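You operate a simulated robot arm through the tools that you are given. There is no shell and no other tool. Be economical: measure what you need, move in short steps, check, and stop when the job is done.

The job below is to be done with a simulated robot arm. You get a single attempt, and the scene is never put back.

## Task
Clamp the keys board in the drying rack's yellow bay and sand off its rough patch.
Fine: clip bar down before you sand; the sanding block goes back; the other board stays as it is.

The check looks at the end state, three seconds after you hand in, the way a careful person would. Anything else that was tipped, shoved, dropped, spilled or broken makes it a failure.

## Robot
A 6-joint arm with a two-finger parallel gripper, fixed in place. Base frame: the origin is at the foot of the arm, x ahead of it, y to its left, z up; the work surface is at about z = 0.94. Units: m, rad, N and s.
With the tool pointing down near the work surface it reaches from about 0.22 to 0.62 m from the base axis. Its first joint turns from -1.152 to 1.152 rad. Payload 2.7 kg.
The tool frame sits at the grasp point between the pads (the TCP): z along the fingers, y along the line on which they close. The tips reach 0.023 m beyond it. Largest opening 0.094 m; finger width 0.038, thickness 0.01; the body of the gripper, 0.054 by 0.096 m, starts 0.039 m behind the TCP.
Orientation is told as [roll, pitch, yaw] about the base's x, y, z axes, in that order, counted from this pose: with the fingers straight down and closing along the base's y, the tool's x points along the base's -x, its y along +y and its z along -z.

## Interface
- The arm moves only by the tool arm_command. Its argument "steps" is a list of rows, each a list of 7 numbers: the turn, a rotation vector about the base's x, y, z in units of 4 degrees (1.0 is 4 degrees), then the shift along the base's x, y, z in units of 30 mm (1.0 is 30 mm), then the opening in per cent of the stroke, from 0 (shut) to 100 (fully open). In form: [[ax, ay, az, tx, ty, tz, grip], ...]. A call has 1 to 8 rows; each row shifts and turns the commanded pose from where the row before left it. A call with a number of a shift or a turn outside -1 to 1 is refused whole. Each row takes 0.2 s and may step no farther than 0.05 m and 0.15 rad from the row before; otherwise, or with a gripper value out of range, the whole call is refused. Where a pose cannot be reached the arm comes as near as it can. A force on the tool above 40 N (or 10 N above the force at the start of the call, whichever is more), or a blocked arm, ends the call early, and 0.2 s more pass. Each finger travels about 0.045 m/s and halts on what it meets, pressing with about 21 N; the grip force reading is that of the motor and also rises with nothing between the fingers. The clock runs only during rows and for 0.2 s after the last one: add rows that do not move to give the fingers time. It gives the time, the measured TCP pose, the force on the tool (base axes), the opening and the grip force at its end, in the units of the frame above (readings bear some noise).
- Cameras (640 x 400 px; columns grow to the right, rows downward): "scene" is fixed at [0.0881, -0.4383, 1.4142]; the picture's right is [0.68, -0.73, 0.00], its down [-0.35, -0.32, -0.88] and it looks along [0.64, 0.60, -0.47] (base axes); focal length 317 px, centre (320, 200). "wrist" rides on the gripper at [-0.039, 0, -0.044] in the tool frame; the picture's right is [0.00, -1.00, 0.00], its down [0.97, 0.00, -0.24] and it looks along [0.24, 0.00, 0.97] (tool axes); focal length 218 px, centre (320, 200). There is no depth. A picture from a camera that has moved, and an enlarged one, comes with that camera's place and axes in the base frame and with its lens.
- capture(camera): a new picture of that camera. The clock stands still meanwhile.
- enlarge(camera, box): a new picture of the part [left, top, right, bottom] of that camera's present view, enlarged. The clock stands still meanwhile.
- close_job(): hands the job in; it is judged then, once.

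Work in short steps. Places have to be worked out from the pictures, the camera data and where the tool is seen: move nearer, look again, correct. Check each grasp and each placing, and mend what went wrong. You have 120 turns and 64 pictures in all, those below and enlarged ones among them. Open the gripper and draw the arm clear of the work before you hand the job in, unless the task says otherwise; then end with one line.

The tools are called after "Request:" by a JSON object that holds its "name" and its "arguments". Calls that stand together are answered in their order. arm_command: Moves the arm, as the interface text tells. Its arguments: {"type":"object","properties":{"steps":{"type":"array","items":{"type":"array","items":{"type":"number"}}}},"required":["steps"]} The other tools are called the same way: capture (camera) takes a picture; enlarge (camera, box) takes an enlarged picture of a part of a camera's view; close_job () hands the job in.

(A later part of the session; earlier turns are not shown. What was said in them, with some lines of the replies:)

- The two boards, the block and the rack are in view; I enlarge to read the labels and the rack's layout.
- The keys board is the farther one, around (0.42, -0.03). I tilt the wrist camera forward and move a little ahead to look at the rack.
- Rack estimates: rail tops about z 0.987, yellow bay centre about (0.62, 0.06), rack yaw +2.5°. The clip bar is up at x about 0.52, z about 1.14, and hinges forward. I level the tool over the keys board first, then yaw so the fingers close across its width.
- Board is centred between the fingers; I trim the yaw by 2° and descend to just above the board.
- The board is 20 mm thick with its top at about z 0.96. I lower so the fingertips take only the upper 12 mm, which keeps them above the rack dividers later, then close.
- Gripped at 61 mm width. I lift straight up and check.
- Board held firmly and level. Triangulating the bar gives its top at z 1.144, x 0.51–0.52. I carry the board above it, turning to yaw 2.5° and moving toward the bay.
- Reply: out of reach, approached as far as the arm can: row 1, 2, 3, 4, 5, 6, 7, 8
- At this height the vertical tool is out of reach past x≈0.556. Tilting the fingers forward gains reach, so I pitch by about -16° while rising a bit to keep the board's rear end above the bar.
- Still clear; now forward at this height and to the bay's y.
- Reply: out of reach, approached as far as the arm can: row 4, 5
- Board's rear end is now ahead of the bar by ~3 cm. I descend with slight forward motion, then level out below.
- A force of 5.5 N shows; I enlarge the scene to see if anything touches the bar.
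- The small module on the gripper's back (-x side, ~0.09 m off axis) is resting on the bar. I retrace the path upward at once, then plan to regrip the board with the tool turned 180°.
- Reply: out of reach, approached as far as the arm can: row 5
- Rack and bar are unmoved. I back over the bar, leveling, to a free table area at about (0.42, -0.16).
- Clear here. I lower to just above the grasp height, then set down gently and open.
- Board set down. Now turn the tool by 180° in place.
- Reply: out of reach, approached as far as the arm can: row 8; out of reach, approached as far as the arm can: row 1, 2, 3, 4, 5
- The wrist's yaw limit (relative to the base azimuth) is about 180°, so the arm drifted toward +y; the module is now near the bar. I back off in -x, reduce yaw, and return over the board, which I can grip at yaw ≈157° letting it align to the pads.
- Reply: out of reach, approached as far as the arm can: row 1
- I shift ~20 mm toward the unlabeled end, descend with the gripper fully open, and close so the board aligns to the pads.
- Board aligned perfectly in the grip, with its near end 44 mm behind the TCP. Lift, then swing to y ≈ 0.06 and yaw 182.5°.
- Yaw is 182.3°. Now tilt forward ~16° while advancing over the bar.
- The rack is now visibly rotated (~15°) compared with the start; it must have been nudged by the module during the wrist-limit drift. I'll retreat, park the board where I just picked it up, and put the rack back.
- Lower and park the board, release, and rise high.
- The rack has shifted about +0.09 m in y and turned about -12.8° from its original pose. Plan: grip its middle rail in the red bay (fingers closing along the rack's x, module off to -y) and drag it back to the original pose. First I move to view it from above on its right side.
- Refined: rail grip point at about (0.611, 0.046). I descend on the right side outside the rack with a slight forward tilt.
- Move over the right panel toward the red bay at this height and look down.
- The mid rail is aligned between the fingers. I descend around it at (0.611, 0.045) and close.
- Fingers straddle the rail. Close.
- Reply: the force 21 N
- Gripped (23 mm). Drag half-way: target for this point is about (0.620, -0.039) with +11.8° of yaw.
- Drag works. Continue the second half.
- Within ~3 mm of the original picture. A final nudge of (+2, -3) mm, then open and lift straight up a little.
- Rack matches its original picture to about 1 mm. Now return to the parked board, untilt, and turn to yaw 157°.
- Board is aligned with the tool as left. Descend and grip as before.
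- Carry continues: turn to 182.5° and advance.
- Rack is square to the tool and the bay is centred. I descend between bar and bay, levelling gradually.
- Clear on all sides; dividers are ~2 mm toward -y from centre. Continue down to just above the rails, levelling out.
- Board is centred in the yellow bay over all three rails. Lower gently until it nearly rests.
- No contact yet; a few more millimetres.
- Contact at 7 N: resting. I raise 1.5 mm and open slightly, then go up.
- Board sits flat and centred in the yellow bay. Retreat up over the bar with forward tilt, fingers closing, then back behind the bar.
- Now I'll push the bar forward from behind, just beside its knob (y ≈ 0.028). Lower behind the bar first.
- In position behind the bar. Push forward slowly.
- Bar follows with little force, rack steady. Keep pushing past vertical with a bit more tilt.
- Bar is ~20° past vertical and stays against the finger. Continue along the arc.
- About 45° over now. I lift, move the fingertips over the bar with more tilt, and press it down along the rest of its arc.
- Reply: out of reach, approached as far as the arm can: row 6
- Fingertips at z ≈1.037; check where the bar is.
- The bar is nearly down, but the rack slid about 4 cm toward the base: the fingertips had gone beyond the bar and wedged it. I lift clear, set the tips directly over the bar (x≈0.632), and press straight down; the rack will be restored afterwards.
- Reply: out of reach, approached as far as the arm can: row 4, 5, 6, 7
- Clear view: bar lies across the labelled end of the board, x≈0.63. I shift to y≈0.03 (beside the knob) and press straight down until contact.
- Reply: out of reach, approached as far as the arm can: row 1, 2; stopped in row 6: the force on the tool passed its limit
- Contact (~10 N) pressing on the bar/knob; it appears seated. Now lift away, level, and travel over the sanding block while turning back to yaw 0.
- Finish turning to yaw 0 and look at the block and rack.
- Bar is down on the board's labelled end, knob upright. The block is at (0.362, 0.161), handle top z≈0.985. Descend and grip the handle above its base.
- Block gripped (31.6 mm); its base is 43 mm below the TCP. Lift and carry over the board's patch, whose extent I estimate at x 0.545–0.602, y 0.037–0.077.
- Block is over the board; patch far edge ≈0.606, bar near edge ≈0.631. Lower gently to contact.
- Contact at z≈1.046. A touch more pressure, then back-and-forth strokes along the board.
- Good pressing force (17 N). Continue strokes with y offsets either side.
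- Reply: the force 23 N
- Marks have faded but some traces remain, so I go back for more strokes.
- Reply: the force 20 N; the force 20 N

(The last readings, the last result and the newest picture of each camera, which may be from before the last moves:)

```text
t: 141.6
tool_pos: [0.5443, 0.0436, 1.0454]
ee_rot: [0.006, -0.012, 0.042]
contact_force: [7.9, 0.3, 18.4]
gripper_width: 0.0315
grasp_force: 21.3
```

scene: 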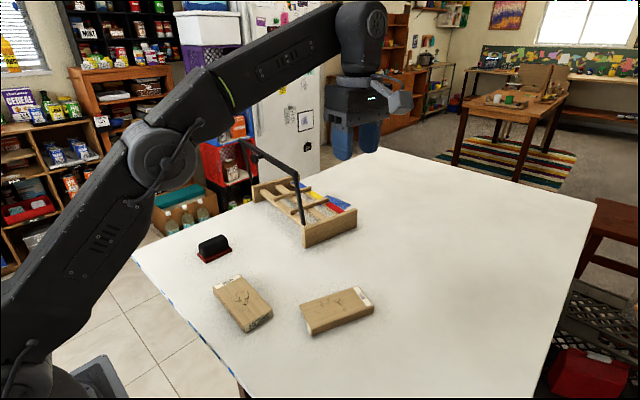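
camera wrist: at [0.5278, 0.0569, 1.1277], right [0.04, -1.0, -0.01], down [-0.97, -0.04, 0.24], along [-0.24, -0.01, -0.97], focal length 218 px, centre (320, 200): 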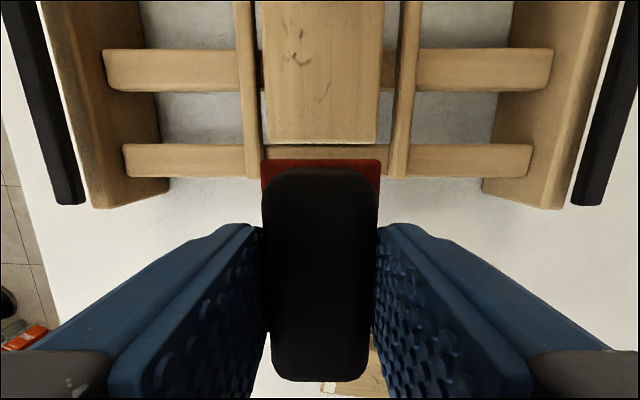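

More passes over the middle and left, ending with a lift back to look.

Request:
{"name": "arm_command", "arguments": {"steps": [[0, 0, 0, 0.7, 0.2, 0, 10], [0, 0, 0, 0.7, 0.2, 0, 10], [0, 0, 0, -0.7, 0, 0, 10], [0, 0, 0, -0.7, 0, 0, 10], [0, 0, 0, 0.7, 0, 0, 10], [0, 0, 0, 0.7, 0, 0, 10], [0, 0, 0, -0.7, 0, 0, 10], [0, 0, 0, -0.7, 0, 0, 10]]}}

Request:
{"name": "arm_command", "arguments": {"steps": [[0, 0, 0, 0.7, 0.2, 0, 10], [0, 0, 0, 0.7, 0.2, 0, 10], [0, 0, 0, -0.7, 0, 0, 10], [0, 0, 0, -0.7, 0, 0, 10], [0, 0, 0, 0.7, 0, 0, 10], [0, 0, 0, 0.7, 0, 0, 10], [0, 0, 0, -0.7, 0, 0, 10], [0, 0, 0, -0.7, 0, 0, 10]]}}

Request:
{"name": "arm_command", "arguments": {"steps": [[0, 0, 0, 0.7, -0.2, 0, 10], [0, 0, 0, 0.7, -0.2, 0, 10], [0, 0, 0, -0.7, 0, 0, 10], [0, 0, 0, 0, 0, 0.5, 10], [0, 0, 0, -0.9, 0, 0.8, 10], [0, 0, 0, -0.9, 0, 0.5, 10], [0, 0, 0, -0.9, 0, 0, 10]]}}

Request:
{"name": "capture", "arguments": {"camera": "wrist"}}

```text
t: 143.4
tool_pos: [0.5427, 0.0558, 1.045]
ee_rot: [0.006, -0.008, 0.045]
contact_force: [4.4, -0.9, 11.0]
gripper_width: 0.0315
grasp_force: 20.9
```

```text
t: 145.2
tool_pos: [0.5431, 0.068, 1.0441]
ee_rot: [0.004, -0.011, 0.042]
contact_force: [7.9, -0.6, 12.6]
gripper_width: 0.0314
grasp_force: 21.6
```

```text
t: 146.8
tool_pos: [0.4816, 0.0562, 1.0979]
ee_rot: [0.006, -0.006, 0.044]
contact_force: [-0.8, 0.3, -0.6]
gripper_width: 0.0318
grasp_force: 21.2
```

```text
4 pictures are left
camera wrist: at [0.5197, 0.0577, 1.1428], right [0.04, -1.0, -0.01], down [-0.97, -0.04, 0.24], along [-0.24, -0.01, -0.97], focal length 218 px, centre (320, 200)
```

wrist: 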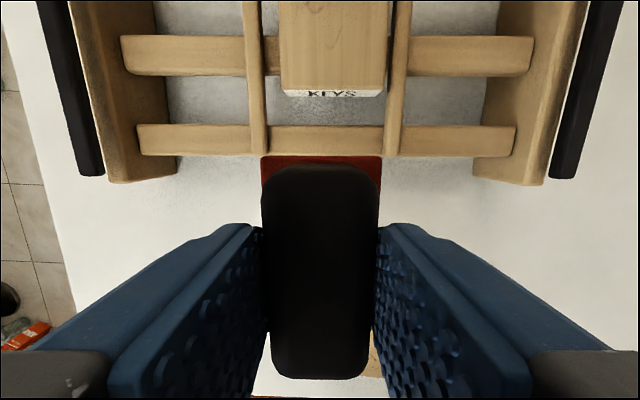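

The board has crept ~2–3 cm forward under the bar relative to the rack during strokes. I check the patch and board from the scene camera.

Request:
{"name": "enlarge", "arguments": {"camera": "scene", "box": [280, 170, 370, 240]}}

```text
5.71 times, centred on (325, 205) of scene
camera zoom: at [0.0881, -0.4383, 1.4142], right [0.68, -0.73, 0.0], down [-0.35, -0.32, -0.88], along [0.64, 0.6, -0.47], focal length 1810 px, centre (291, 171)
```

zoom: 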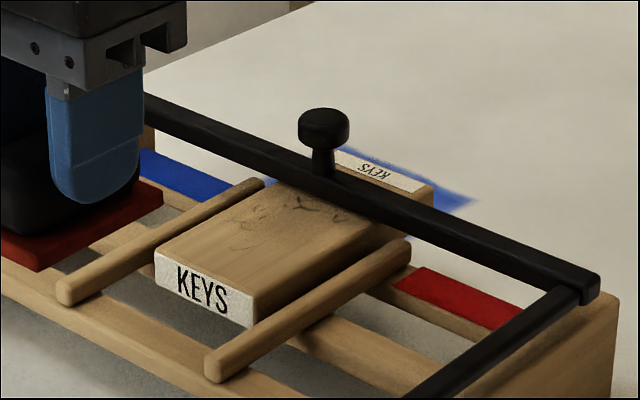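

Marks remain, darker near the bar because the board crept forward there. Plan: put the block home, pull the board back ~30 mm by its sides, then sand with short sideways (y) strokes, which the dividers resist. First return the block.

Request:
{"name": "arm_command", "arguments": {"steps": [[0, 0, -0.1, -0.5, 0.45, 0.3, 10], [0, 0, -0.1, -0.5, 0.45, 0, 10], [0, 0, -0.1, -0.5, 0.45, 0, 10], [0, 0, -0.1, -0.5, 0.45, 0, 10], [0, 0, -0.1, -0.5, 0.45, 0, 10], [0, 0, -0.13, -0.5, 0.45, 0, 10], [0, 0, 0, -0.5, 0.43, 0, 10], [0, 0, 0, -0.53, 0.41, 0, 10]]}}

Request:
{"name": "arm_command", "arguments": {"steps": [[0, 0, 0, 0, 0, -0.9, 10], [0, 0, 0, 0, 0, -0.9, 10], [0, 0, 0, 0, 0, -0.9, 10], [0, 0, 0, 0, 0, -0.9, 10], [0, 0, 0, 0, 0, -0.3, 10], [0, 0, 0, 0, 0, 0, 10]]}}

```text
t: 148.6
tool_pos: [0.3609, 0.1636, 1.1074]
ee_rot: [0.005, -0.005, -0.001]
contact_force: [-0.6, 0.7, -0.3]
gripper_width: 0.0311
grasp_force: 21.1
```

```text
t: 150.0
tool_pos: [0.3605, 0.162, 0.9892]
ee_rot: [0.004, -0.006, -0.002]
contact_force: [-0.3, -0.3, -0.4]
gripper_width: 0.0316
grasp_force: 20.9
```

Lower to contact and release.

Request:
{"name": "arm_command", "arguments": {"steps": [[0, 0, 0, 0, 0, -0.1, 10], [0, 0, 0, 0, 0, -0.1, 10], [0, 0, 0, 0, 0, 0, 10]]}}

```text
t: 150.8
tool_pos: [0.3601, 0.1621, 0.9836]
ee_rot: [0.006, -0.006, 0.0]
contact_force: [-0.8, 0.2, -0.8]
gripper_width: 0.0317
grasp_force: 20.8
```

Request:
{"name": "arm_command", "arguments": {"steps": [[0, 0, 0, 0, 0, -0.06, 10], [0, 0, 0, 0, 0, 0, 10]]}}

```text
t: 151.4
tool_pos: [0.3613, 0.1622, 0.9839]
ee_rot: [0.007, -0.007, 0.0]
contact_force: [-4.2, -4.9, 24.5]
gripper_width: 0.0311
grasp_force: 21.0
```

Block is down at its home. Release, rise, and go to the board to grip its sides.

Request:
{"name": "arm_command", "arguments": {"steps": [[0, 0, 0, 0, 0, 0.04, 50], [0, 0, 0, 0, 0, 0, 80], [0, 0, 0, 0, 0, 0, 83], [0, 0, 0, 0, 0, 0, 83], [0, 0, 0, 0, 0, 0.9, 83], [0, 0, 0, 0, 0, 1, 83], [0, 0, 0, 0, 0, 1, 83], [0, 0, 0, 0, 0, 1, 83]]}}

Request:
{"name": "arm_command", "arguments": {"steps": [[0, 0, 0.1, 0.9, -0.46, 0, 83], [0, 0, 0.1, 0.9, -0.46, 0, 83], [0, 0, 0.1, 0.9, -0.46, 0, 83], [0, 0, 0.1, 0.9, -0.46, 0, 83], [0, 0, 0.1, 0.9, -0.46, 0, 83], [0, 0, 0.1, 0.9, -0.46, 0, 83], [0, 0, 0, 0.9, -0.46, 0, 83], [0, 0, 0, 0.9, -0.44, 0, 83]]}}

Request:
{"name": "capture", "arguments": {"camera": "wrist"}}

```text
t: 153.2
tool_pos: [0.3615, 0.1624, 1.1013]
ee_rot: [0.005, -0.005, -0.002]
contact_force: [-0.4, -0.5, 0.3]
gripper_width: 0.0781
grasp_force: 0.0
```

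```text
t: 155.0
tool_pos: [0.5757, 0.0531, 1.1016]
ee_rot: [0.005, -0.005, 0.041]
contact_force: [0.2, -0.6, 0.0]
gripper_width: 0.0778
grasp_force: 0.0
```

```text
2 pictures are left
camera wrist: at [0.6149, 0.0537, 1.1456], right [0.04, -1.0, -0.01], down [-0.97, -0.04, 0.23], along [-0.23, 0.0, -0.97], focal length 218 px, centre (320, 200)
```

wrist: 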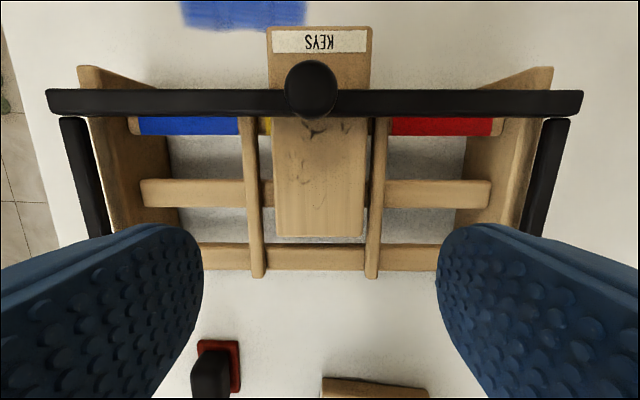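

Clear view: the board's near edge is at x≈0.556, it needs ~30 mm back. I descend at x≈0.563 (keeping the camera clear of the knob), grip the sides and drag back.

Request:
{"name": "arm_command", "arguments": {"steps": [[0, 0, 0, -0.43, 0.02, -0.6, 83], [0, 0, 0, 0, 0, -0.9, 83], [0, 0, 0, 0, 0, -0.9, 83], [0, 0, 0, 0, 0, -0.33, 83], [0, 0, 0, 0, 0, 0, 70], [0, 0, 0, 0, 0, 0, 50], [0, 0, 0, 0, 0, 0, 40], [0, 0, 0, 0, 0, 0, 40]]}}

```text
t: 156.8
tool_pos: [0.5642, 0.0518, 1.0179]
ee_rot: [0.005, -0.004, 0.041]
contact_force: [0.5, 0.4, -0.1]
gripper_width: 0.0615
grasp_force: 20.9
```

Gripped the board (61.5 mm). Drag it back 30 mm along the bay.

Request:
{"name": "arm_command", "arguments": {"steps": [[0, 0, 0, -0.2, -0.01, 0, 40], [0, 0, 0, -0.2, -0.01, 0, 40], [0, 0, 0, -0.2, -0.01, 0, 40], [0, 0, 0, -0.2, -0.01, 0, 40], [0, 0, 0, -0.2, -0.01, 0, 40], [0, 0, 0, 0, 0, 0, 40]]}}

```text
t: 158.2
tool_pos: [0.5342, 0.0522, 1.0191]
ee_rot: [0.006, -0.005, 0.04]
contact_force: [-0.8, 0.7, 0.9]
gripper_width: 0.0613
grasp_force: 20.5
```

Board moved with little force. Release, rise, and fetch the block again.

Request:
{"name": "arm_command", "arguments": {"steps": [[0, 0, 0, 0, 0, 0.03, 70], [0, 0, 0, 0, 0, 0, 80], [0, 0, 0, 0, 0, 0, 85], [0, 0, 0, 0, 0, 0.6, 85], [0, 0, 0, 0, 0, 1, 85], [0, 0, 0, 0, 0, 1, 85]]}}

Request:
{"name": "arm_command", "arguments": {"steps": [[0, 0, -0.1, -0.73, 0.46, 0.1, 85], [0, 0, -0.1, -0.73, 0.46, 0, 85], [0, 0, -0.1, -0.73, 0.46, 0, 85], [0, 0, -0.1, -0.73, 0.46, 0, 85], [0, 0, -0.1, -0.73, 0.46, 0, 85], [0, 0, -0.09, -0.73, 0.46, 0, 85], [0, 0, 0, -0.73, 0.46, 0, 85], [0, 0, 0, -0.69, 0.46, 0, 85]]}}

```text
t: 159.6
tool_pos: [0.5331, 0.0543, 1.0946]
ee_rot: [0.006, -0.006, 0.038]
contact_force: [-0.2, -0.2, 0.6]
gripper_width: 0.0801
grasp_force: 0.0
```

```text
t: 161.4
tool_pos: [0.3578, 0.1651, 1.0988]
ee_rot: [0.005, -0.004, 0.0]
contact_force: [-0.1, 0.4, 0.5]
gripper_width: 0.0797
grasp_force: 0.0
```

Request:
{"name": "arm_command", "arguments": {"steps": [[0, 0, 0, 0.1, -0.09, -0.9, 85], [0, 0, 0, 0, 0, -1, 85], [0, 0, 0, 0, 0, -1, 85], [0, 0, 0, 0, 0, -0.9, 85], [0, 0, 0, 0, 0, -0.02, 60], [0, 0, 0, 0, 0, 0, 30], [0, 0, 0, 0, 0, 0, 10], [0, 0, 0, 0, 0, 0, 10]]}}

Request:
{"name": "arm_command", "arguments": {"steps": [[0, 0, 0, 0, 0, 0, 10], [0, 0, 0, 0, 0, 0, 10], [0, 0, 0, 0, 0, 0, 10]]}}

```text
t: 163.2
tool_pos: [0.3637, 0.1599, 0.9856]
ee_rot: [0.004, -0.005, 0.003]
contact_force: [-0.4, 0.7, -1.0]
gripper_width: 0.0315
grasp_force: 21.1
```

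```text
t: 164.0
tool_pos: [0.3631, 0.1599, 0.9855]
ee_rot: [0.006, -0.005, -0.001]
contact_force: [1.0, -0.4, -0.7]
gripper_width: 0.0315
grasp_force: 20.6
```

Block gripped. Carry it to the patch centre (x≈0.583, y≈0.053) above the board.

Request:
{"name": "arm_command", "arguments": {"steps": [[0, 0, 0, 0, 0, 0.9, 10], [0, 0, 0, 0, 0, 0.9, 10], [0, 0, 0, 0, 0, 0.9, 10], [0, 0, 0, 0, 0, 0.9, 10], [0, 0, 0, 0, 0, 0.6, 10]]}}

Request:
{"name": "arm_command", "arguments": {"steps": [[0, 0, 0.1, 0.92, -0.45, 0, 10], [0, 0, 0.1, 0.92, -0.45, 0, 10], [0, 0, 0.1, 0.92, -0.45, 0, 10], [0, 0, 0.1, 0.92, -0.45, 0, 10], [0, 0, 0.1, 0.92, -0.45, 0, 10], [0, 0, 0.1, 0.92, -0.45, 0, 10], [0, 0, 0, 0.92, -0.45, 0, 10], [0, 0, 0, 0.91, -0.42, 0, 10]]}}

Request:
{"name": "arm_command", "arguments": {"steps": [[0, 0, 0, 0, 0, -0.9, 10], [0, 0, 0, 0, 0, -0.7, 10], [0, 0, 0, 0, 0, -0.1, 10], [0, 0, 0, 0, 0, 0, 10]]}}

```text
t: 165.2
tool_pos: [0.3626, 0.1615, 1.1118]
ee_rot: [0.005, -0.006, 0.001]
contact_force: [0.6, -0.8, -1.0]
gripper_width: 0.0313
grasp_force: 21.3
```

```text
t: 167.0
tool_pos: [0.5842, 0.0539, 1.1125]
ee_rot: [0.006, -0.003, 0.04]
contact_force: [-0.3, -0.5, -0.9]
gripper_width: 0.0312
grasp_force: 20.9
```

```text
t: 168.0
tool_pos: [0.5825, 0.0521, 1.0622]
ee_rot: [0.006, -0.005, 0.042]
contact_force: [0.5, 0.7, 0.2]
gripper_width: 0.0312
grasp_force: 20.8
```

No bar contact; lower on to the board.

Request:
{"name": "arm_command", "arguments": {"steps": [[0, 0, 0, 0, 0, -0.3, 10], [0, 0, 0, 0, 0, -0.1, 10], [0, 0, 0, 0, 0, -0.08, 10], [0, 0, 0, 0, 0, 0, 10]]}}

```text
t: 169.0
tool_pos: [0.582, 0.0521, 1.0471]
ee_rot: [0.006, -0.005, 0.043]
contact_force: [0.0, 0.1, 1.3]
gripper_width: 0.0311
grasp_force: 20.4
```

Just touching. Press and stroke sideways repeatedly.

Request:
{"name": "arm_command", "arguments": {"steps": [[0, 0, 0, 0, 0.2, -0.06, 10], [0, 0, 0, 0, 0.2, 0, 10], [0, 0, 0, 0, -0.4, 0, 10], [0, 0, 0, 0, -0.4, 0, 10], [0, 0, 0, 0, 0.4, 0, 10], [0, 0, 0, 0, 0.4, 0, 10], [0, 0, 0, 0, -0.4, 0, 10], [0, 0, 0, 0, -0.4, 0, 10]]}}

Request:
{"name": "arm_command", "arguments": {"steps": [[0, 0, 0, 0, 0.4, 0, 10], [0, 0, 0, 0, 0.4, 0, 10], [0, 0, 0, 0, -0.4, 0, 10], [0, 0, 0, 0, -0.4, 0, 10], [0, 0, 0, 0, 0.4, 0, 10], [0, 0, 0, 0, 0.4, 0, 10], [0, 0, 0, 0, -0.4, 0, 10], [0, 0, 0, 0, -0.4, 0, 10]]}}

Request:
{"name": "arm_command", "arguments": {"steps": [[0, 0, 0, 0, 0.4, 0, 10], [0, 0, 0, 0, 0.4, 0, 10], [0, 0, 0, 0, -0.4, 0, 10], [0, 0, 0, 0, -0.4, 0, 10], [0, 0, 0, 0, 0.4, 0, 10], [0, 0, 0, 0, 0.4, 0, 10], [0, 0, 0, 0, -0.4, 0, 10], [0, 0, 0, 0, -0.4, 0, 10]]}}

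Request:
{"name": "arm_command", "arguments": {"steps": [[0, 0, 0, 0, 0.4, 0, 10], [0, 0, 0, 0, 0.4, 0, 10], [0, 0, 0, 0, -0.4, 0, 10], [0, 0, 0, 0, -0.4, 0, 10], [0, 0, 0, 0, 0.4, 0, 10], [0, 0, 0, 0, 0.4, 0, 10], [0, 0, 0, 0, -0.4, 0, 10], [0, 0, 0, 0, -0.4, 0, 10]]}}

```text
t: 170.8
tool_pos: [0.5822, 0.0429, 1.0461]
ee_rot: [0.01, -0.012, 0.044]
contact_force: [1.2, 13.8, 22.9]
gripper_width: 0.0313
grasp_force: 20.5
```

```text
t: 172.6
tool_pos: [0.583, 0.0427, 1.0457]
ee_rot: [0.007, -0.009, 0.045]
contact_force: [-0.5, 11.8, 20.4]
gripper_width: 0.0314
grasp_force: 21.0
```

```text
t: 174.4
tool_pos: [0.5846, 0.0426, 1.0464]
ee_rot: [0.008, -0.009, 0.042]
contact_force: [-1.2, 12.3, 20.3]
gripper_width: 0.0311
grasp_force: 21.2
```

```text
t: 176.2
tool_pos: [0.5834, 0.0422, 1.0461]
ee_rot: [0.009, -0.009, 0.045]
contact_force: [0.6, 11.3, 19.2]
gripper_width: 0.0313
grasp_force: 21.3
```

Stroking works with ~20 N. Now lighter (~7–8 N) lengthwise strokes, which the clamped board should hold against.

Request:
{"name": "arm_command", "arguments": {"steps": [[0, 0, 0, 0, 0.4, 0.035, 10], [0, 0, 0, 0.25, 0, 0, 10], [0, 0, 0, -0.6, 0, 0, 10], [0, 0, 0, -0.6, 0, 0, 10], [0, 0, 0, 0.6, 0, 0, 10], [0, 0, 0, 0.6, 0, 0, 10], [0, 0, 0, -0.6, 0, 0, 10], [0, 0, 0, -0.6, 0, 0, 10]]}}

Request:
{"name": "arm_command", "arguments": {"steps": [[0, 0, 0, 0.6, 0.1, 0, 10], [0, 0, 0, 0.6, 0.1, 0, 10], [0, 0, 0, -0.6, 0.1, 0, 10], [0, 0, 0, -0.6, 0, 0, 10], [0, 0, 0, 0.6, 0, 0, 10], [0, 0, 0, 0.6, 0, 0, 10], [0, 0, 0, -0.6, 0, 0, 10], [0, 0, 0, -0.6, 0, 0, 10]]}}

Request:
{"name": "arm_command", "arguments": {"steps": [[0, 0, 0, 0.6, -0.3, 0, 10], [0, 0, 0, 0.6, -0.3, 0, 10], [0, 0, 0, -0.6, 0, 0, 10], [0, 0, 0, -0.6, 0, 0, 10], [0, 0, 0, 0.6, 0, 0, 10], [0, 0, 0, 0.6, 0, 0, 10], [0, 0, 0, -0.6, 0, 0, 10], [0, 0, 0, -0.6, 0, 0, 10]]}}

Request:
{"name": "arm_command", "arguments": {"steps": [[0, 0, 0, 0.6, 0.15, 0, 10], [0, 0, 0, 0.6, 0.15, 0, 10], [0, 0, 0, -0.6, 0, 0, 10], [0, 0, 0, -0.6, 0, 0, 10], [0, 0, 0, 0, 0, 0.6, 10], [0, 0, 0, 0, 0, 0.8, 10], [0, 0, 0, -0.6, 0.3, 0.8, 10]]}}

```text
t: 178.0
tool_pos: [0.5559, 0.0521, 1.0455]
ee_rot: [0.006, -0.005, 0.042]
contact_force: [4.7, -0.1, 9.2]
gripper_width: 0.0317
grasp_force: 21.3
```

```text
t: 179.8
tool_pos: [0.5557, 0.0618, 1.0456]
ee_rot: [0.006, -0.007, 0.043]
contact_force: [4.6, -2.7, 9.5]
gripper_width: 0.0313
grasp_force: 21.0
```

```text
t: 181.6
tool_pos: [0.5565, 0.044, 1.0459]
ee_rot: [0.005, -0.011, 0.042]
contact_force: [8.5, 0.3, 16.8]
gripper_width: 0.0317
grasp_force: 21.0
```

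```text
t: 183.2
tool_pos: [0.5372, 0.0633, 1.1088]
ee_rot: [0.005, -0.003, 0.041]
contact_force: [0.2, -1.1, -0.8]
gripper_width: 0.0316
grasp_force: 20.2
```

Move the arm back out of the line of sight and check the patch.

Request:
{"name": "arm_command", "arguments": {"steps": [[0, 0, 0, -0.9, 0.4, 0.2, 10], [0, 0, 0, -0.9, 0.4, 0, 10], [0, 0, 0, -0.9, 0.5, 0, 10]]}}

Request:
{"name": "enlarge", "arguments": {"camera": "scene", "box": [265, 165, 385, 240]}}

```text
t: 184.0
tool_pos: [0.456, 0.0996, 1.1149]
ee_rot: [0.005, -0.006, 0.043]
contact_force: [0.4, 0.3, -0.5]
gripper_width: 0.0313
grasp_force: 21.1
```

```text
5.33 times, centred on (325, 202) of scene
camera zoom: at [0.0881, -0.4383, 1.4142], right [0.68, -0.73, 0.0], down [-0.35, -0.32, -0.88], along [0.64, 0.6, -0.47], focal length 1689 px, centre (293, 187)
```

zoom: 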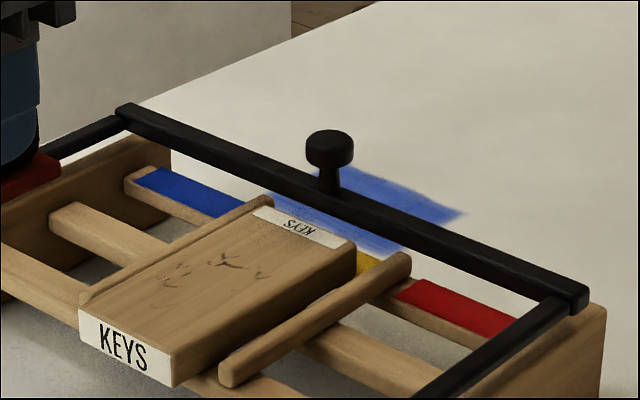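

The board has now slid back toward -x, out from under the bar; the bar itself hasn't changed. I'll use the block's front edge to push the board back under the bar, then sand with wide sideways strokes so the dividers hold it.

Request:
{"name": "arm_command", "arguments": {"steps": [[0, 0, 0, -0.5, -0.5, 0, 10], [0, 0, 0, -0.2, -0.5, 0, 10], [0, 0, 0, 0, -0.48, -0.3, 10], [0, 0, 0, 0, 0, -0.9, 10], [0, 0, 0, 0, 0, -0.9, 10], [0, 0, 0, 0, 0, -0.6, 10], [0, 0, 0, 0, 0, 0, 10]]}}

```text
t: 185.6
tool_pos: [0.435, 0.0566, 1.0351]
ee_rot: [0.007, -0.006, 0.041]
contact_force: [-0.7, 0.4, -0.7]
gripper_width: 0.0316
grasp_force: 20.9
```

Push forward slowly to TCP x≈0.497 (board near edge → ≈0.528).

Request:
{"name": "arm_command", "arguments": {"steps": [[0, 0, 0, 0.4, 0, 0, 10], [0, 0, 0, 0.4, 0, 0, 10], [0, 0, 0, 0.3, 0, 0, 10], [0, 0, 0, 0.3, 0, 0, 10]]}}

Request:
{"name": "arm_command", "arguments": {"steps": [[0, 0, 0, 0.25, 0, 0, 10], [0, 0, 0, 0.25, 0, 0, 10], [0, 0, 0, 0.2, 0, 0, 10]]}}

```text
t: 186.6
tool_pos: [0.4774, 0.0558, 1.037]
ee_rot: [0.004, -0.006, 0.044]
contact_force: [0.1, -0.4, -0.4]
gripper_width: 0.0312
grasp_force: 21.3
```

```text
t: 187.4
tool_pos: [0.4983, 0.0551, 1.0374]
ee_rot: [0.006, -0.005, 0.042]
contact_force: [-1.6, -0.1, -0.4]
gripper_width: 0.0316
grasp_force: 21.1
```

Only 1.6 N of resistance, so the board slid under the bar freely. Nudge 3 mm more, back off, rise, and come down on the patch.

Request:
{"name": "arm_command", "arguments": {"steps": [[0, 0, 0, 0.1, 0, 0, 10], [0, 0, 0, -0.4, 0, 0, 10], [0, 0, 0, 0, 0, 0.8, 10], [0, 0, 0, 0.6, 0, 0.4, 10], [0, 0, 0, 0.9, 0, 0, 10], [0, 0, 0, 0.9, 0, 0, 10], [0, 0, 0, 0.83, -0.05, 0, 10], [0, 0, 0, 0, 0, -0.4, 10]]}}

Request:
{"name": "arm_command", "arguments": {"steps": [[0, 0, 0, 0, 0, -0.3, 10], [0, 0, 0, 0, 0, -0.1, 10], [0, 0, 0, 0, 0, -0.05, 10], [0, 0, 0, 0, 0, 0, 10]]}}

```text
t: 189.2
tool_pos: [0.5845, 0.056, 1.0603]
ee_rot: [0.004, -0.005, 0.042]
contact_force: [0.2, 0.8, -1.9]
gripper_width: 0.0314
grasp_force: 21.4
```

```text
t: 190.2
tool_pos: [0.5844, 0.0556, 1.0482]
ee_rot: [0.005, -0.005, 0.041]
contact_force: [0.1, -0.8, -0.9]
gripper_width: 0.0315
grasp_force: 21.0
```

Press lightly and make wide y strokes (±20 mm).

Request:
{"name": "arm_command", "arguments": {"steps": [[0, 0, 0, 0, 0, -0.08, 10], [0, 0, 0, 0, 0.6, 0, 10], [0, 0, 0, 0, -0.6, 0, 10], [0, 0, 0, 0, -0.6, 0, 10], [0, 0, 0, 0, 0.6, 0, 10], [0, 0, 0, 0, 0.6, 0, 10], [0, 0, 0, 0, -0.6, 0, 10], [0, 0, 0, 0, -0.6, 0, 10]]}}

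Request:
{"name": "arm_command", "arguments": {"steps": [[0, 0, 0, 0, 0.6, 0, 10], [0, 0, 0, 0, 0.6, 0, 10], [0, 0, 0, 0, -0.6, 0, 10], [0, 0, 0, 0, -0.6, 0, 10], [0, 0, 0, 0, 0.6, 0, 10], [0, 0, 0, 0, 0.6, 0, 10], [0, 0, 0, 0, -0.6, 0, 10], [0, 0, 0, 0, -0.6, 0, 10]]}}

Request:
{"name": "arm_command", "arguments": {"steps": [[0, 0, 0, 0, 0.6, 0, 10], [0, 0, 0, 0, 0.6, 0, 10], [0, 0, 0, 0, -0.6, 0, 10], [0, 0, 0, 0, -0.6, 0, 10], [0, 0, 0, 0, 0.6, 0, 10], [0, 0, 0, 0, 0.6, 0, 10], [0, 0, 0, 0, -0.6, 0, 10], [0, 0, 0, 0, -0.6, 0, 10]]}}

Request:
{"name": "arm_command", "arguments": {"steps": [[0, 0, 0, 0, 0.6, 0, 10], [0, 0, 0, 0, 0.6, 0, 10], [0, 0, 0, 0, -0.6, 0, 10], [0, 0, 0, 0, -0.6, 0, 10], [0, 0, 0, 0, 0.6, 0, 10], [0, 0, 0, 0, 0.6, 0, 10], [0, 0, 0, 0, -0.6, 0, 10], [0, 0, 0, 0, -0.6, 0, 10]]}}

```text
t: 192.0
tool_pos: [0.5856, 0.0383, 1.0445]
ee_rot: [0.007, -0.006, 0.044]
contact_force: [0.1, 7.8, 12.7]
gripper_width: 0.0312
grasp_force: 21.1
```

```text
t: 193.8
tool_pos: [0.5853, 0.0384, 1.0447]
ee_rot: [0.009, -0.007, 0.043]
contact_force: [-1.3, 11.7, 20.1]
gripper_width: 0.0311
grasp_force: 21.0
```

```text
t: 195.6
tool_pos: [0.5843, 0.037, 1.0456]
ee_rot: [0.007, -0.006, 0.042]
contact_force: [0.1, 10.4, 15.8]
gripper_width: 0.0317
grasp_force: 21.2
```

```text
t: 197.4
tool_pos: [0.5845, 0.0375, 1.0453]
ee_rot: [0.006, -0.005, 0.042]
contact_force: [-0.7, 9.9, 14.4]
gripper_width: 0.0315
grasp_force: 20.9
```

Continue the same strokes, shifted 6 mm nearer for full coverage, then 6 mm farther.

Request:
{"name": "arm_command", "arguments": {"steps": [[0, 0, 0, -0.2, 0.6, 0, 10], [0, 0, 0, 0, 0.6, 0, 10], [0, 0, 0, 0, -0.6, 0, 10], [0, 0, 0, 0, -0.6, 0, 10], [0, 0, 0, 0, 0.6, 0, 10], [0, 0, 0, 0, 0.6, 0, 10], [0, 0, 0, 0, -0.6, 0, 10], [0, 0, 0, 0, -0.6, 0, 10]]}}

Request:
{"name": "arm_command", "arguments": {"steps": [[0, 0, 0, 0, 0.6, 0, 10], [0, 0, 0, 0, 0.6, 0, 10], [0, 0, 0, 0, -0.6, 0, 10], [0, 0, 0, 0, -0.6, 0, 10], [0, 0, 0, 0, 0.6, 0, 10], [0, 0, 0, 0, 0.6, 0, 10], [0, 0, 0, 0, -0.6, 0, 10], [0, 0, 0, 0, -0.6, 0, 10]]}}

Request:
{"name": "arm_command", "arguments": {"steps": [[0, 0, 0, 0.35, 0.6, 0, 10], [0, 0, 0, 0, 0.6, 0, 10], [0, 0, 0, 0, -0.6, 0, 10], [0, 0, 0, 0, -0.6, 0, 10], [0, 0, 0, 0, 0.6, 0, 10], [0, 0, 0, 0, 0.6, 0, 10], [0, 0, 0, 0, -0.6, 0, 10], [0, 0, 0, 0, -0.6, 0, 10]]}}

Request:
{"name": "arm_command", "arguments": {"steps": [[0, 0, 0, 0, 0.6, 0, 10], [0, 0, 0, 0, 0.6, 0, 10], [0, 0, 0, 0, -0.6, 0, 10], [0, 0, 0, 0, -0.6, 0, 10], [0, 0, 0, 0, 0.6, 0, 10], [0, 0, 0, 0, 0.6, 0, 10], [0, 0, 0, 0, -0.6, 0, 10], [0, 0, 0, 0, -0.6, 0, 10]]}}

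Request:
{"name": "arm_command", "arguments": {"steps": [[0, 0, 0, -0.15, 0.6, 0, 10], [0, 0, 0, 0, 0.6, 0, 10], [0, 0, 0, 0, -0.6, 0, 10], [0, 0, 0, 0, -0.6, 0, 10], [0, 0, 0, 0, 0.6, 0, 10], [0, 0, 0, 0, 0.6, 0, 10], [0, 0, 0, 0, -0.6, 0, 10], [0, 0, 0, 0, -0.6, 0, 10]]}}

Request:
{"name": "arm_command", "arguments": {"steps": [[0, 0, 0, 0, 0.6, 0, 10], [0, 0, 0, 0, 0.6, 0, 10], [0, 0, 0, 0, -0.6, 0, 10], [0, 0, 0, 0, -0.6, 0, 10], [0, 0, 0, 0, 0.6, 0, 10], [0, 0, 0, 0, 0.6, 0, 10], [0, 0, 0, 0, -0.6, 0, 10], [0, 0, 0, 0, -0.6, 0, 10]]}}

```text
t: 199.2
tool_pos: [0.5778, 0.0393, 1.0451]
ee_rot: [0.009, -0.007, 0.041]
contact_force: [0.0, 11.3, 19.1]
gripper_width: 0.0314
grasp_force: 20.7
```

```text
t: 201.0
tool_pos: [0.581, 0.0377, 1.045]
ee_rot: [0.007, -0.008, 0.042]
contact_force: [0.9, 10.8, 23.3]
gripper_width: 0.0315
grasp_force: 21.1
```

```text
t: 202.8
tool_pos: [0.5898, 0.0393, 1.0439]
ee_rot: [0.006, -0.009, 0.04]
contact_force: [0.0, 9.3, 20.7]
gripper_width: 0.0315
grasp_force: 20.5
```

```text
t: 204.6
tool_pos: [0.5894, 0.0377, 1.0443]
ee_rot: [0.006, -0.006, 0.042]
contact_force: [-0.6, 9.2, 12.4]
gripper_width: 0.0313
grasp_force: 20.7
```

```text
t: 206.4
tool_pos: [0.5878, 0.0372, 1.0444]
ee_rot: [0.004, -0.005, 0.043]
contact_force: [-0.2, 5.9, 13.3]
gripper_width: 0.0317
grasp_force: 21.2
```

```text
t: 208.2
tool_pos: [0.5861, 0.037, 1.044]
ee_rot: [0.006, -0.005, 0.043]
contact_force: [-0.2, 1.9, -0.4]
gripper_width: 0.0314
grasp_force: 20.3
```

Contact vanished at the last position; I lift, center, and probe gently to see whether the board surface is still at the same height.

Request:
{"name": "arm_command", "arguments": {"steps": [[0, 0, 0, 0, 0, 0.3, 10], [0, 0, 0, 0, 0.6, 0, 10], [0, 0, 0, 0, 0, -0.25, 10], [0, 0, 0, 0, 0, -0.05, 10], [0, 0, 0, 0, 0, -0.03, 10], [0, 0, 0, 0, 0, 0, 10]]}}

```text
t: 209.6
tool_pos: [0.5848, 0.054, 1.0418]
ee_rot: [0.004, -0.006, 0.041]
contact_force: [-0.1, -0.1, -0.8]
gripper_width: 0.0314
grasp_force: 21.0
```

Probe a little lower.

Request:
{"name": "arm_command", "arguments": {"steps": [[0, 0, 0, 0, 0, -0.07, 10], [0, 0, 0, 0, 0, -0.07, 10], [0, 0, 0, 0, 0, 0, 10]]}}

```text
t: 210.4
tool_pos: [0.5857, 0.0553, 1.0391]
ee_rot: [0.005, -0.003, 0.042]
contact_force: [-0.2, -0.3, -0.3]
gripper_width: 0.0317
grasp_force: 20.8
```

No contact yet. I'll take the block home (its touch-down height tells if it slipped in the grip), then view everything from above.

Request:
{"name": "arm_command", "arguments": {"steps": [[0, 0, 0, 0, 0, 0.8, 10], [0, 0, 0, 0, 0, 0.9, 10], [0, 0, 0, -0.2, 0, 0.7, 10]]}}

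Request:
{"name": "arm_command", "arguments": {"steps": [[0, 0, -0.1, -0.9, 0.45, 0, 10], [0, 0, -0.1, -0.9, 0.45, 0, 10], [0, 0, -0.1, -0.9, 0.45, 0, 10], [0, 0, -0.1, -0.9, 0.45, 0, 10], [0, 0, -0.1, -0.9, 0.45, 0, 10], [0, 0, -0.1, -0.9, 0.45, 0, 10], [0, 0, 0, -0.9, 0.45, 0, 10], [0, 0, 0, -0.9, 0.41, 0, 10]]}}

Request:
{"name": "arm_command", "arguments": {"steps": [[0, 0, 0, 0, 0, -0.9, 10], [0, 0, 0, 0, 0, -0.9, 10], [0, 0, 0, 0, 0, -0.9, 10], [0, 0, 0, 0, 0, -0.9, 10], [0, 0, 0, 0, 0, 0, 10]]}}

```text
t: 211.2
tool_pos: [0.5804, 0.0551, 1.1096]
ee_rot: [0.005, -0.005, 0.041]
contact_force: [-0.4, 0.5, -0.8]
gripper_width: 0.0315
grasp_force: 20.5
```

```text
t: 213.0
tool_pos: [0.3625, 0.1612, 1.112]
ee_rot: [0.005, -0.006, -0.003]
contact_force: [-1.2, 0.4, -1.4]
gripper_width: 0.0312
grasp_force: 21.4
```

```text
t: 214.2
tool_pos: [0.365, 0.1604, 1.0046]
ee_rot: [0.006, -0.007, 0.0]
contact_force: [0.2, -0.2, -1.1]
gripper_width: 0.0317
grasp_force: 21.2
```

Request:
{"name": "arm_command", "arguments": {"steps": [[0, 0, 0, -0.03, 0.03, -0.4, 10], [0, 0, 0, 0, 0, -0.2, 10], [0, 0, 0, 0, 0, -0.05, 10], [0, 0, 0, 0, 0, 0, 10]]}}

```text
t: 215.2
tool_pos: [0.3629, 0.1614, 0.9834]
ee_rot: [0.006, -0.006, 0.0]
contact_force: [-0.7, -0.6, -1.3]
gripper_width: 0.0312
grasp_force: 20.8
```

Touch-down is a bit lower than before, so the block has slipped up slightly; keep probing down.

Request:
{"name": "arm_command", "arguments": {"steps": [[0, 0, 0, 0, 0, -0.06, 10], [0, 0, 0, 0, 0, -0.06, 10], [0, 0, 0, 0, 0, 0, 10]]}}

```text
t: 216.0
tool_pos: [0.365, 0.1631, 0.9837]
ee_rot: [0.006, -0.01, 0.0]
contact_force: [-5.8, -6.1, 34.6]
gripper_width: 0.0317
grasp_force: 21.1
```

Block is down at home. Release and rise, then use the last picture on the whole work area.

Request:
{"name": "arm_command", "arguments": {"steps": [[0, 0, 0, 0, 0, 0.1, 50], [0, 0, 0, 0, 0, 0, 80], [0, 0, 0, 0, 0, 0, 85], [0, 0, 0, 0, 0, 0, 85], [0, 0, 0, 0, 0, 0.9, 85], [0, 0, 0, 0, 0, 1, 85], [0, 0, 0, 0, 0, 1, 85], [0, 0, 0, 0, 0, 1, 85]]}}

Request:
{"name": "enlarge", "arguments": {"camera": "scene", "box": [220, 150, 400, 262]}}

```text
t: 217.8
tool_pos: [0.3633, 0.1619, 1.1002]
ee_rot: [0.005, -0.005, 0.0]
contact_force: [-0.5, 0.4, -0.1]
gripper_width: 0.0798
grasp_force: 0.0
```

```text
3.56 times, centred on (310, 206) of scene
camera zoom: at [0.0881, -0.4383, 1.4142], right [0.68, -0.73, 0.0], down [-0.35, -0.32, -0.88], along [0.64, 0.6, -0.47], focal length 1126 px, centre (356, 179)
```

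zoom: 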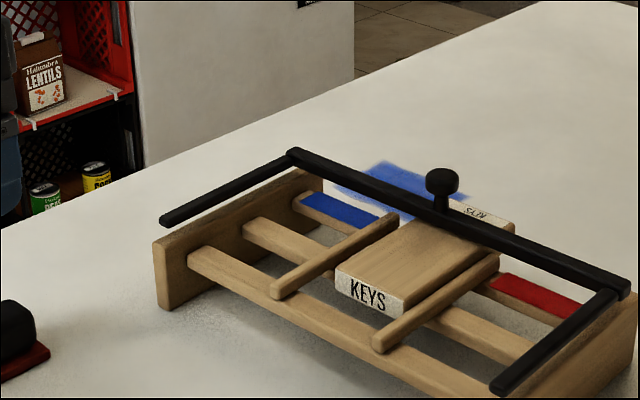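

Sanding is complete: the patch looks clean, bar is down over the board in the yellow bay. But the rack has drifted by about (-0.040, -0.066) m without rotation, and the board sits ~25 mm too far forward in the bay. Next: grip the board's sides and pull it back 25 mm, then drag the rack home by its mid rail.

Request:
{"name": "arm_command", "arguments": {"steps": [[0, 0, 0.08, 0.81, -0.733, 0, 83], [0, 0, 0.08, 0.81, -0.733, 0, 83], [0, 0, 0.08, 0.81, -0.733, 0, 83], [0, 0, 0.08, 0.81, -0.733, 0, 83], [0, 0, 0.08, 0.81, -0.733, 0, 83], [0, 0, 0.08, 0.81, -0.733, 0, 83], [0, 0, 0.08, 0.81, -0.733, 0, 83], [0, 0, 0.08, 0.81, -0.733, 0, 83]]}}

Request:
{"name": "arm_command", "arguments": {"steps": [[0, 0, 0, 0, 0, -0.7, 83], [0, 0, 0, 0, 0, -0.7, 83], [0, 0, 0, 0, 0, -0.7, 83], [0, 0, 0, 0, 0, -0.4, 83], [0, 0, 0, 0, 0, -0.15, 83], [0, 0, 0, 0, 0, 0, 83]]}}

```text
t: 219.6
tool_pos: [0.5579, -0.0138, 1.0989]
ee_rot: [0.005, -0.005, 0.043]
contact_force: [-0.3, 0.4, 0.1]
gripper_width: 0.0777
grasp_force: 0.2
```

```text
t: 221.0
tool_pos: [0.5581, -0.0117, 1.0213]
ee_rot: [0.006, -0.005, 0.044]
contact_force: [-0.4, 0.3, -0.4]
gripper_width: 0.0782
grasp_force: 0.2
```

No contact so far. Lower 2.5 mm more and close on the board's sides.

Request:
{"name": "arm_command", "arguments": {"steps": [[0, 0, 0, 0, 0, -0.08, 83], [0, 0, 0, 0, 0, 0, 70], [0, 0, 0, 0, 0, 0, 55], [0, 0, 0, 0, 0, 0, 45], [0, 0, 0, 0, 0, 0, 45]]}}

```text
t: 222.2
tool_pos: [0.5589, -0.0137, 1.0191]
ee_rot: [0.004, -0.006, 0.046]
contact_force: [0.1, -0.2, 0.7]
gripper_width: 0.0625
grasp_force: 20.9
```

Gripped. Pull back 25 mm and release.

Request:
{"name": "arm_command", "arguments": {"steps": [[0, 0, 0, -0.2, -0.01, 0, 45], [0, 0, 0, -0.2, -0.01, 0, 45], [0, 0, 0, -0.2, -0.01, 0, 45], [0, 0, 0, -0.2, -0.01, 0, 45], [0, 0, 0, 0, 0, 0, 45]]}}

```text
t: 223.4
tool_pos: [0.5341, -0.0141, 1.0189]
ee_rot: [0.005, -0.006, 0.044]
contact_force: [2.8, -1.7, 6.7]
gripper_width: 0.0614
grasp_force: 21.1
```

Board pulled back. Release, rise, and turn to yaw 93° for gripping the rail.

Request:
{"name": "arm_command", "arguments": {"steps": [[0, 0, 0, 0, 0, 0.03, 70], [0, 0, 0, 0, 0, 0, 80], [0, 0, 0, 0, 0, 0, 83], [0, 0, 0, 0, 0, 0.7, 83], [0, 0, 0, 0, 0, 1, 83], [0, 0, 0, 0, 0, 1, 83]]}}

Request:
{"name": "arm_command", "arguments": {"steps": [[0, 0, 0.94, 0, -0.1, 0, 60], [0, 0, 0.94, 0, -0.1, 0, 50], [0, 0, 0.94, 0, -0.1, 0, 50], [0, 0, 0.94, 0, -0.1, 0, 50], [0, 0, 0.94, 0, -0.1, 0, 50], [0, 0, 0.94, 0, -0.1, 0, 50], [0, 0, 0.94, 0, -0.1, 0, 50], [0, 0, 0.94, 0, -0.1, 0, 50]]}}

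Request:
{"name": "arm_command", "arguments": {"steps": [[0, 0, 0.94, 0, -0.1, 0, 50], [0, 0, 0.94, 0, -0.1, 0, 50], [0, 0, 0.94, 0, -0.1, 0, 50], [0, 0, 0.94, 0, -0.1, 0, 50], [0, 0, 0.94, 0, -0.1, 0, 50], [0, 0, 0.94, 0, -0.1, 0, 50], [0, 0, 0.94, 0, -0.1, 0, 50], [0, 0, 0.94, 0, -0.1, 0, 50]]}}

Request:
{"name": "arm_command", "arguments": {"steps": [[0, 0, 0.94, 0.2, -0.1, 0, 50], [0, 0, 0.94, 0.2, -0.2, 0, 50], [0, 0, 0.94, 0.2, -0.2, 0, 50], [0, 0, 0.94, 0.2, -0.2, 0, 50], [0, 0, 0.94, 0.2, -0.2, 0, 50], [0, 0, 0.94, 0.2, -0.2, 0, 50], [0, -0.75, 0, 0.2, -0.2, 0, 50], [0, -0.75, 0, 0.2, -0.2, 0, 50]]}}

```text
t: 224.8
tool_pos: [0.5336, -0.0157, 1.1008]
ee_rot: [0.004, -0.003, 0.043]
contact_force: [-0.4, 1.0, 1.0]
gripper_width: 0.078
grasp_force: 0.1
```

```text
t: 226.6
tool_pos: [0.5332, -0.04, 1.1012]
ee_rot: [0.005, -0.006, 0.572]
contact_force: [0.0, -0.1, 0.2]
gripper_width: 0.0469
grasp_force: 0.0
```

```text
t: 228.4
tool_pos: [0.5336, -0.0627, 1.1007]
ee_rot: [0.006, -0.005, 1.093]
contact_force: [0.6, -0.6, -1.2]
gripper_width: 0.047
grasp_force: 0.1
```

```text
t: 230.2
tool_pos: [0.5813, -0.1096, 1.0988]
ee_rot: [-0.1, -0.013, 1.49]
contact_force: [-0.5, -0.1, -0.8]
gripper_width: 0.0471
grasp_force: 0.0
```

Finish the yaw (to 1.613), align over (0.583, -0.108), and descend around the rail.

Request:
{"name": "arm_command", "arguments": {"steps": [[0, 0, 0.88, 0.03, 0.03, -0.3, 50], [0, 0, 0.88, 0.03, 0.03, -0.4, 50], [0, 0, 0, 0, 0, -0.8, 50], [0, 0, 0, 0, 0, -0.7, 50], [0, 0, 0, 0, 0, -0.6, 50], [0, 0, 0, 0, 0, -0.4, 50], [0, 0, 0, 0, 0, -0.2, 50], [0, 0, 0, 0, 0, 0, 50]]}}

```text
t: 232.0
tool_pos: [0.5825, -0.1051, 0.998]
ee_rot: [-0.098, -0.015, 1.613]
contact_force: [-0.6, -0.1, -0.5]
gripper_width: 0.0469
grasp_force: 0.1
```

No contact on the way, so the fingers straddle the rail. Close.

Request:
{"name": "arm_command", "arguments": {"steps": [[0, 0, 0, 0, 0, 0, 35], [0, 0, 0, 0, 0, 0, 20], [0, 0, 0, 0, 0, 0, 15], [0, 0, 0, 0, 0, 0, 15], [0, 0, 0, 0, 0, 0, 15]]}}

```text
t: 233.2
tool_pos: [0.5824, -0.1064, 0.9986]
ee_rot: [-0.1, -0.014, 1.614]
contact_force: [-2.0, -0.7, 0.5]
gripper_width: 0.0224
grasp_force: 20.7
```

Gripped the mid rail exactly as expected (22.4 mm, x=0.582). Drag the rack home by (+0.040, +0.0655).

Request:
{"name": "arm_command", "arguments": {"steps": [[0, 0, 0, 0.167, 0.273, 0, 15], [0, 0, 0, 0.167, 0.273, 0, 15], [0, 0, 0, 0.167, 0.273, 0, 15], [0, 0, 0, 0.167, 0.273, 0, 15], [0, 0, 0, 0.167, 0.273, 0, 15], [0, 0, 0, 0.167, 0.273, 0, 15], [0, 0, 0, 0.167, 0.273, 0, 15], [0, 0, 0, 0.167, 0.273, 0, 15]]}}

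```text
t: 235.0
tool_pos: [0.6243, -0.0402, 0.9983]
ee_rot: [-0.101, -0.014, 1.613]
contact_force: [-1.8, -3.0, 2.4]
gripper_width: 0.0222
grasp_force: 21.0
```

Rack is back at its original grip coordinates. Open, lift straight up, and draw the arm clear.

Request:
{"name": "arm_command", "arguments": {"steps": [[0, 0, 0, 0, 0, 0, 50], [0, 0, 0, 0, 0, 0, 50], [0, 0, 0, 0, 0, 0, 50], [0, 0, 0, 0, 0, 0, 50], [0, 0, 0, 0, 0, 0.6, 50], [0, 0, 0, 0, 0, 0.8, 50], [0, 0, 0, -0.1, 0, 0.8, 50], [0, 0, 0, -0.3, 0, 0.8, 50]]}}

Request:
{"name": "arm_command", "arguments": {"steps": [[0, 0.5, 0, -0.8, 0, 0.8, 60], [0, 0.5, 0, -0.8, 0, 0.8, 70], [0, 0.5, 0, -0.8, 0, 0.8, 80], [0, 0, 0, -0.8, 0, 0.5, 100], [0, 0, 0, -0.8, 0, 0, 100], [0, 0, 0, -0.8, 0, 0, 100], [0, 0, 0, -0.8, 0, 0, 100], [0, 0, 0, -0.8, 0, 0, 100]]}}

```text
t: 236.8
tool_pos: [0.6113, -0.0415, 1.088]
ee_rot: [-0.099, -0.015, 1.611]
contact_force: [-0.4, -0.1, -1.1]
gripper_width: 0.0469
grasp_force: 0.0
```

```text
t: 238.6
tool_pos: [0.418, -0.0407, 1.1745]
ee_rot: [0.005, -0.018, 1.61]
contact_force: [-1.5, 0.4, 0.5]
gripper_width: 0.0939
grasp_force: 0.0
```

The gripper is open and the arm is clear of the rack, both boards and the block, with no pictures left. I'm handing in.

Request:
{"name": "close_job", "arguments": {}}

```text
The job is handed in.
```

I handed the job in with the keys board in the yellow bay under the lowered clip bar, its rough patch sanded off, and the block back at its spot. My last picture was taken before I pulled the board back about 25 mm and dragged the rack, which I had knocked out of place, back to its starting position. Those last two moves are confirmed only by arm readings, and I never touched the herbs board.
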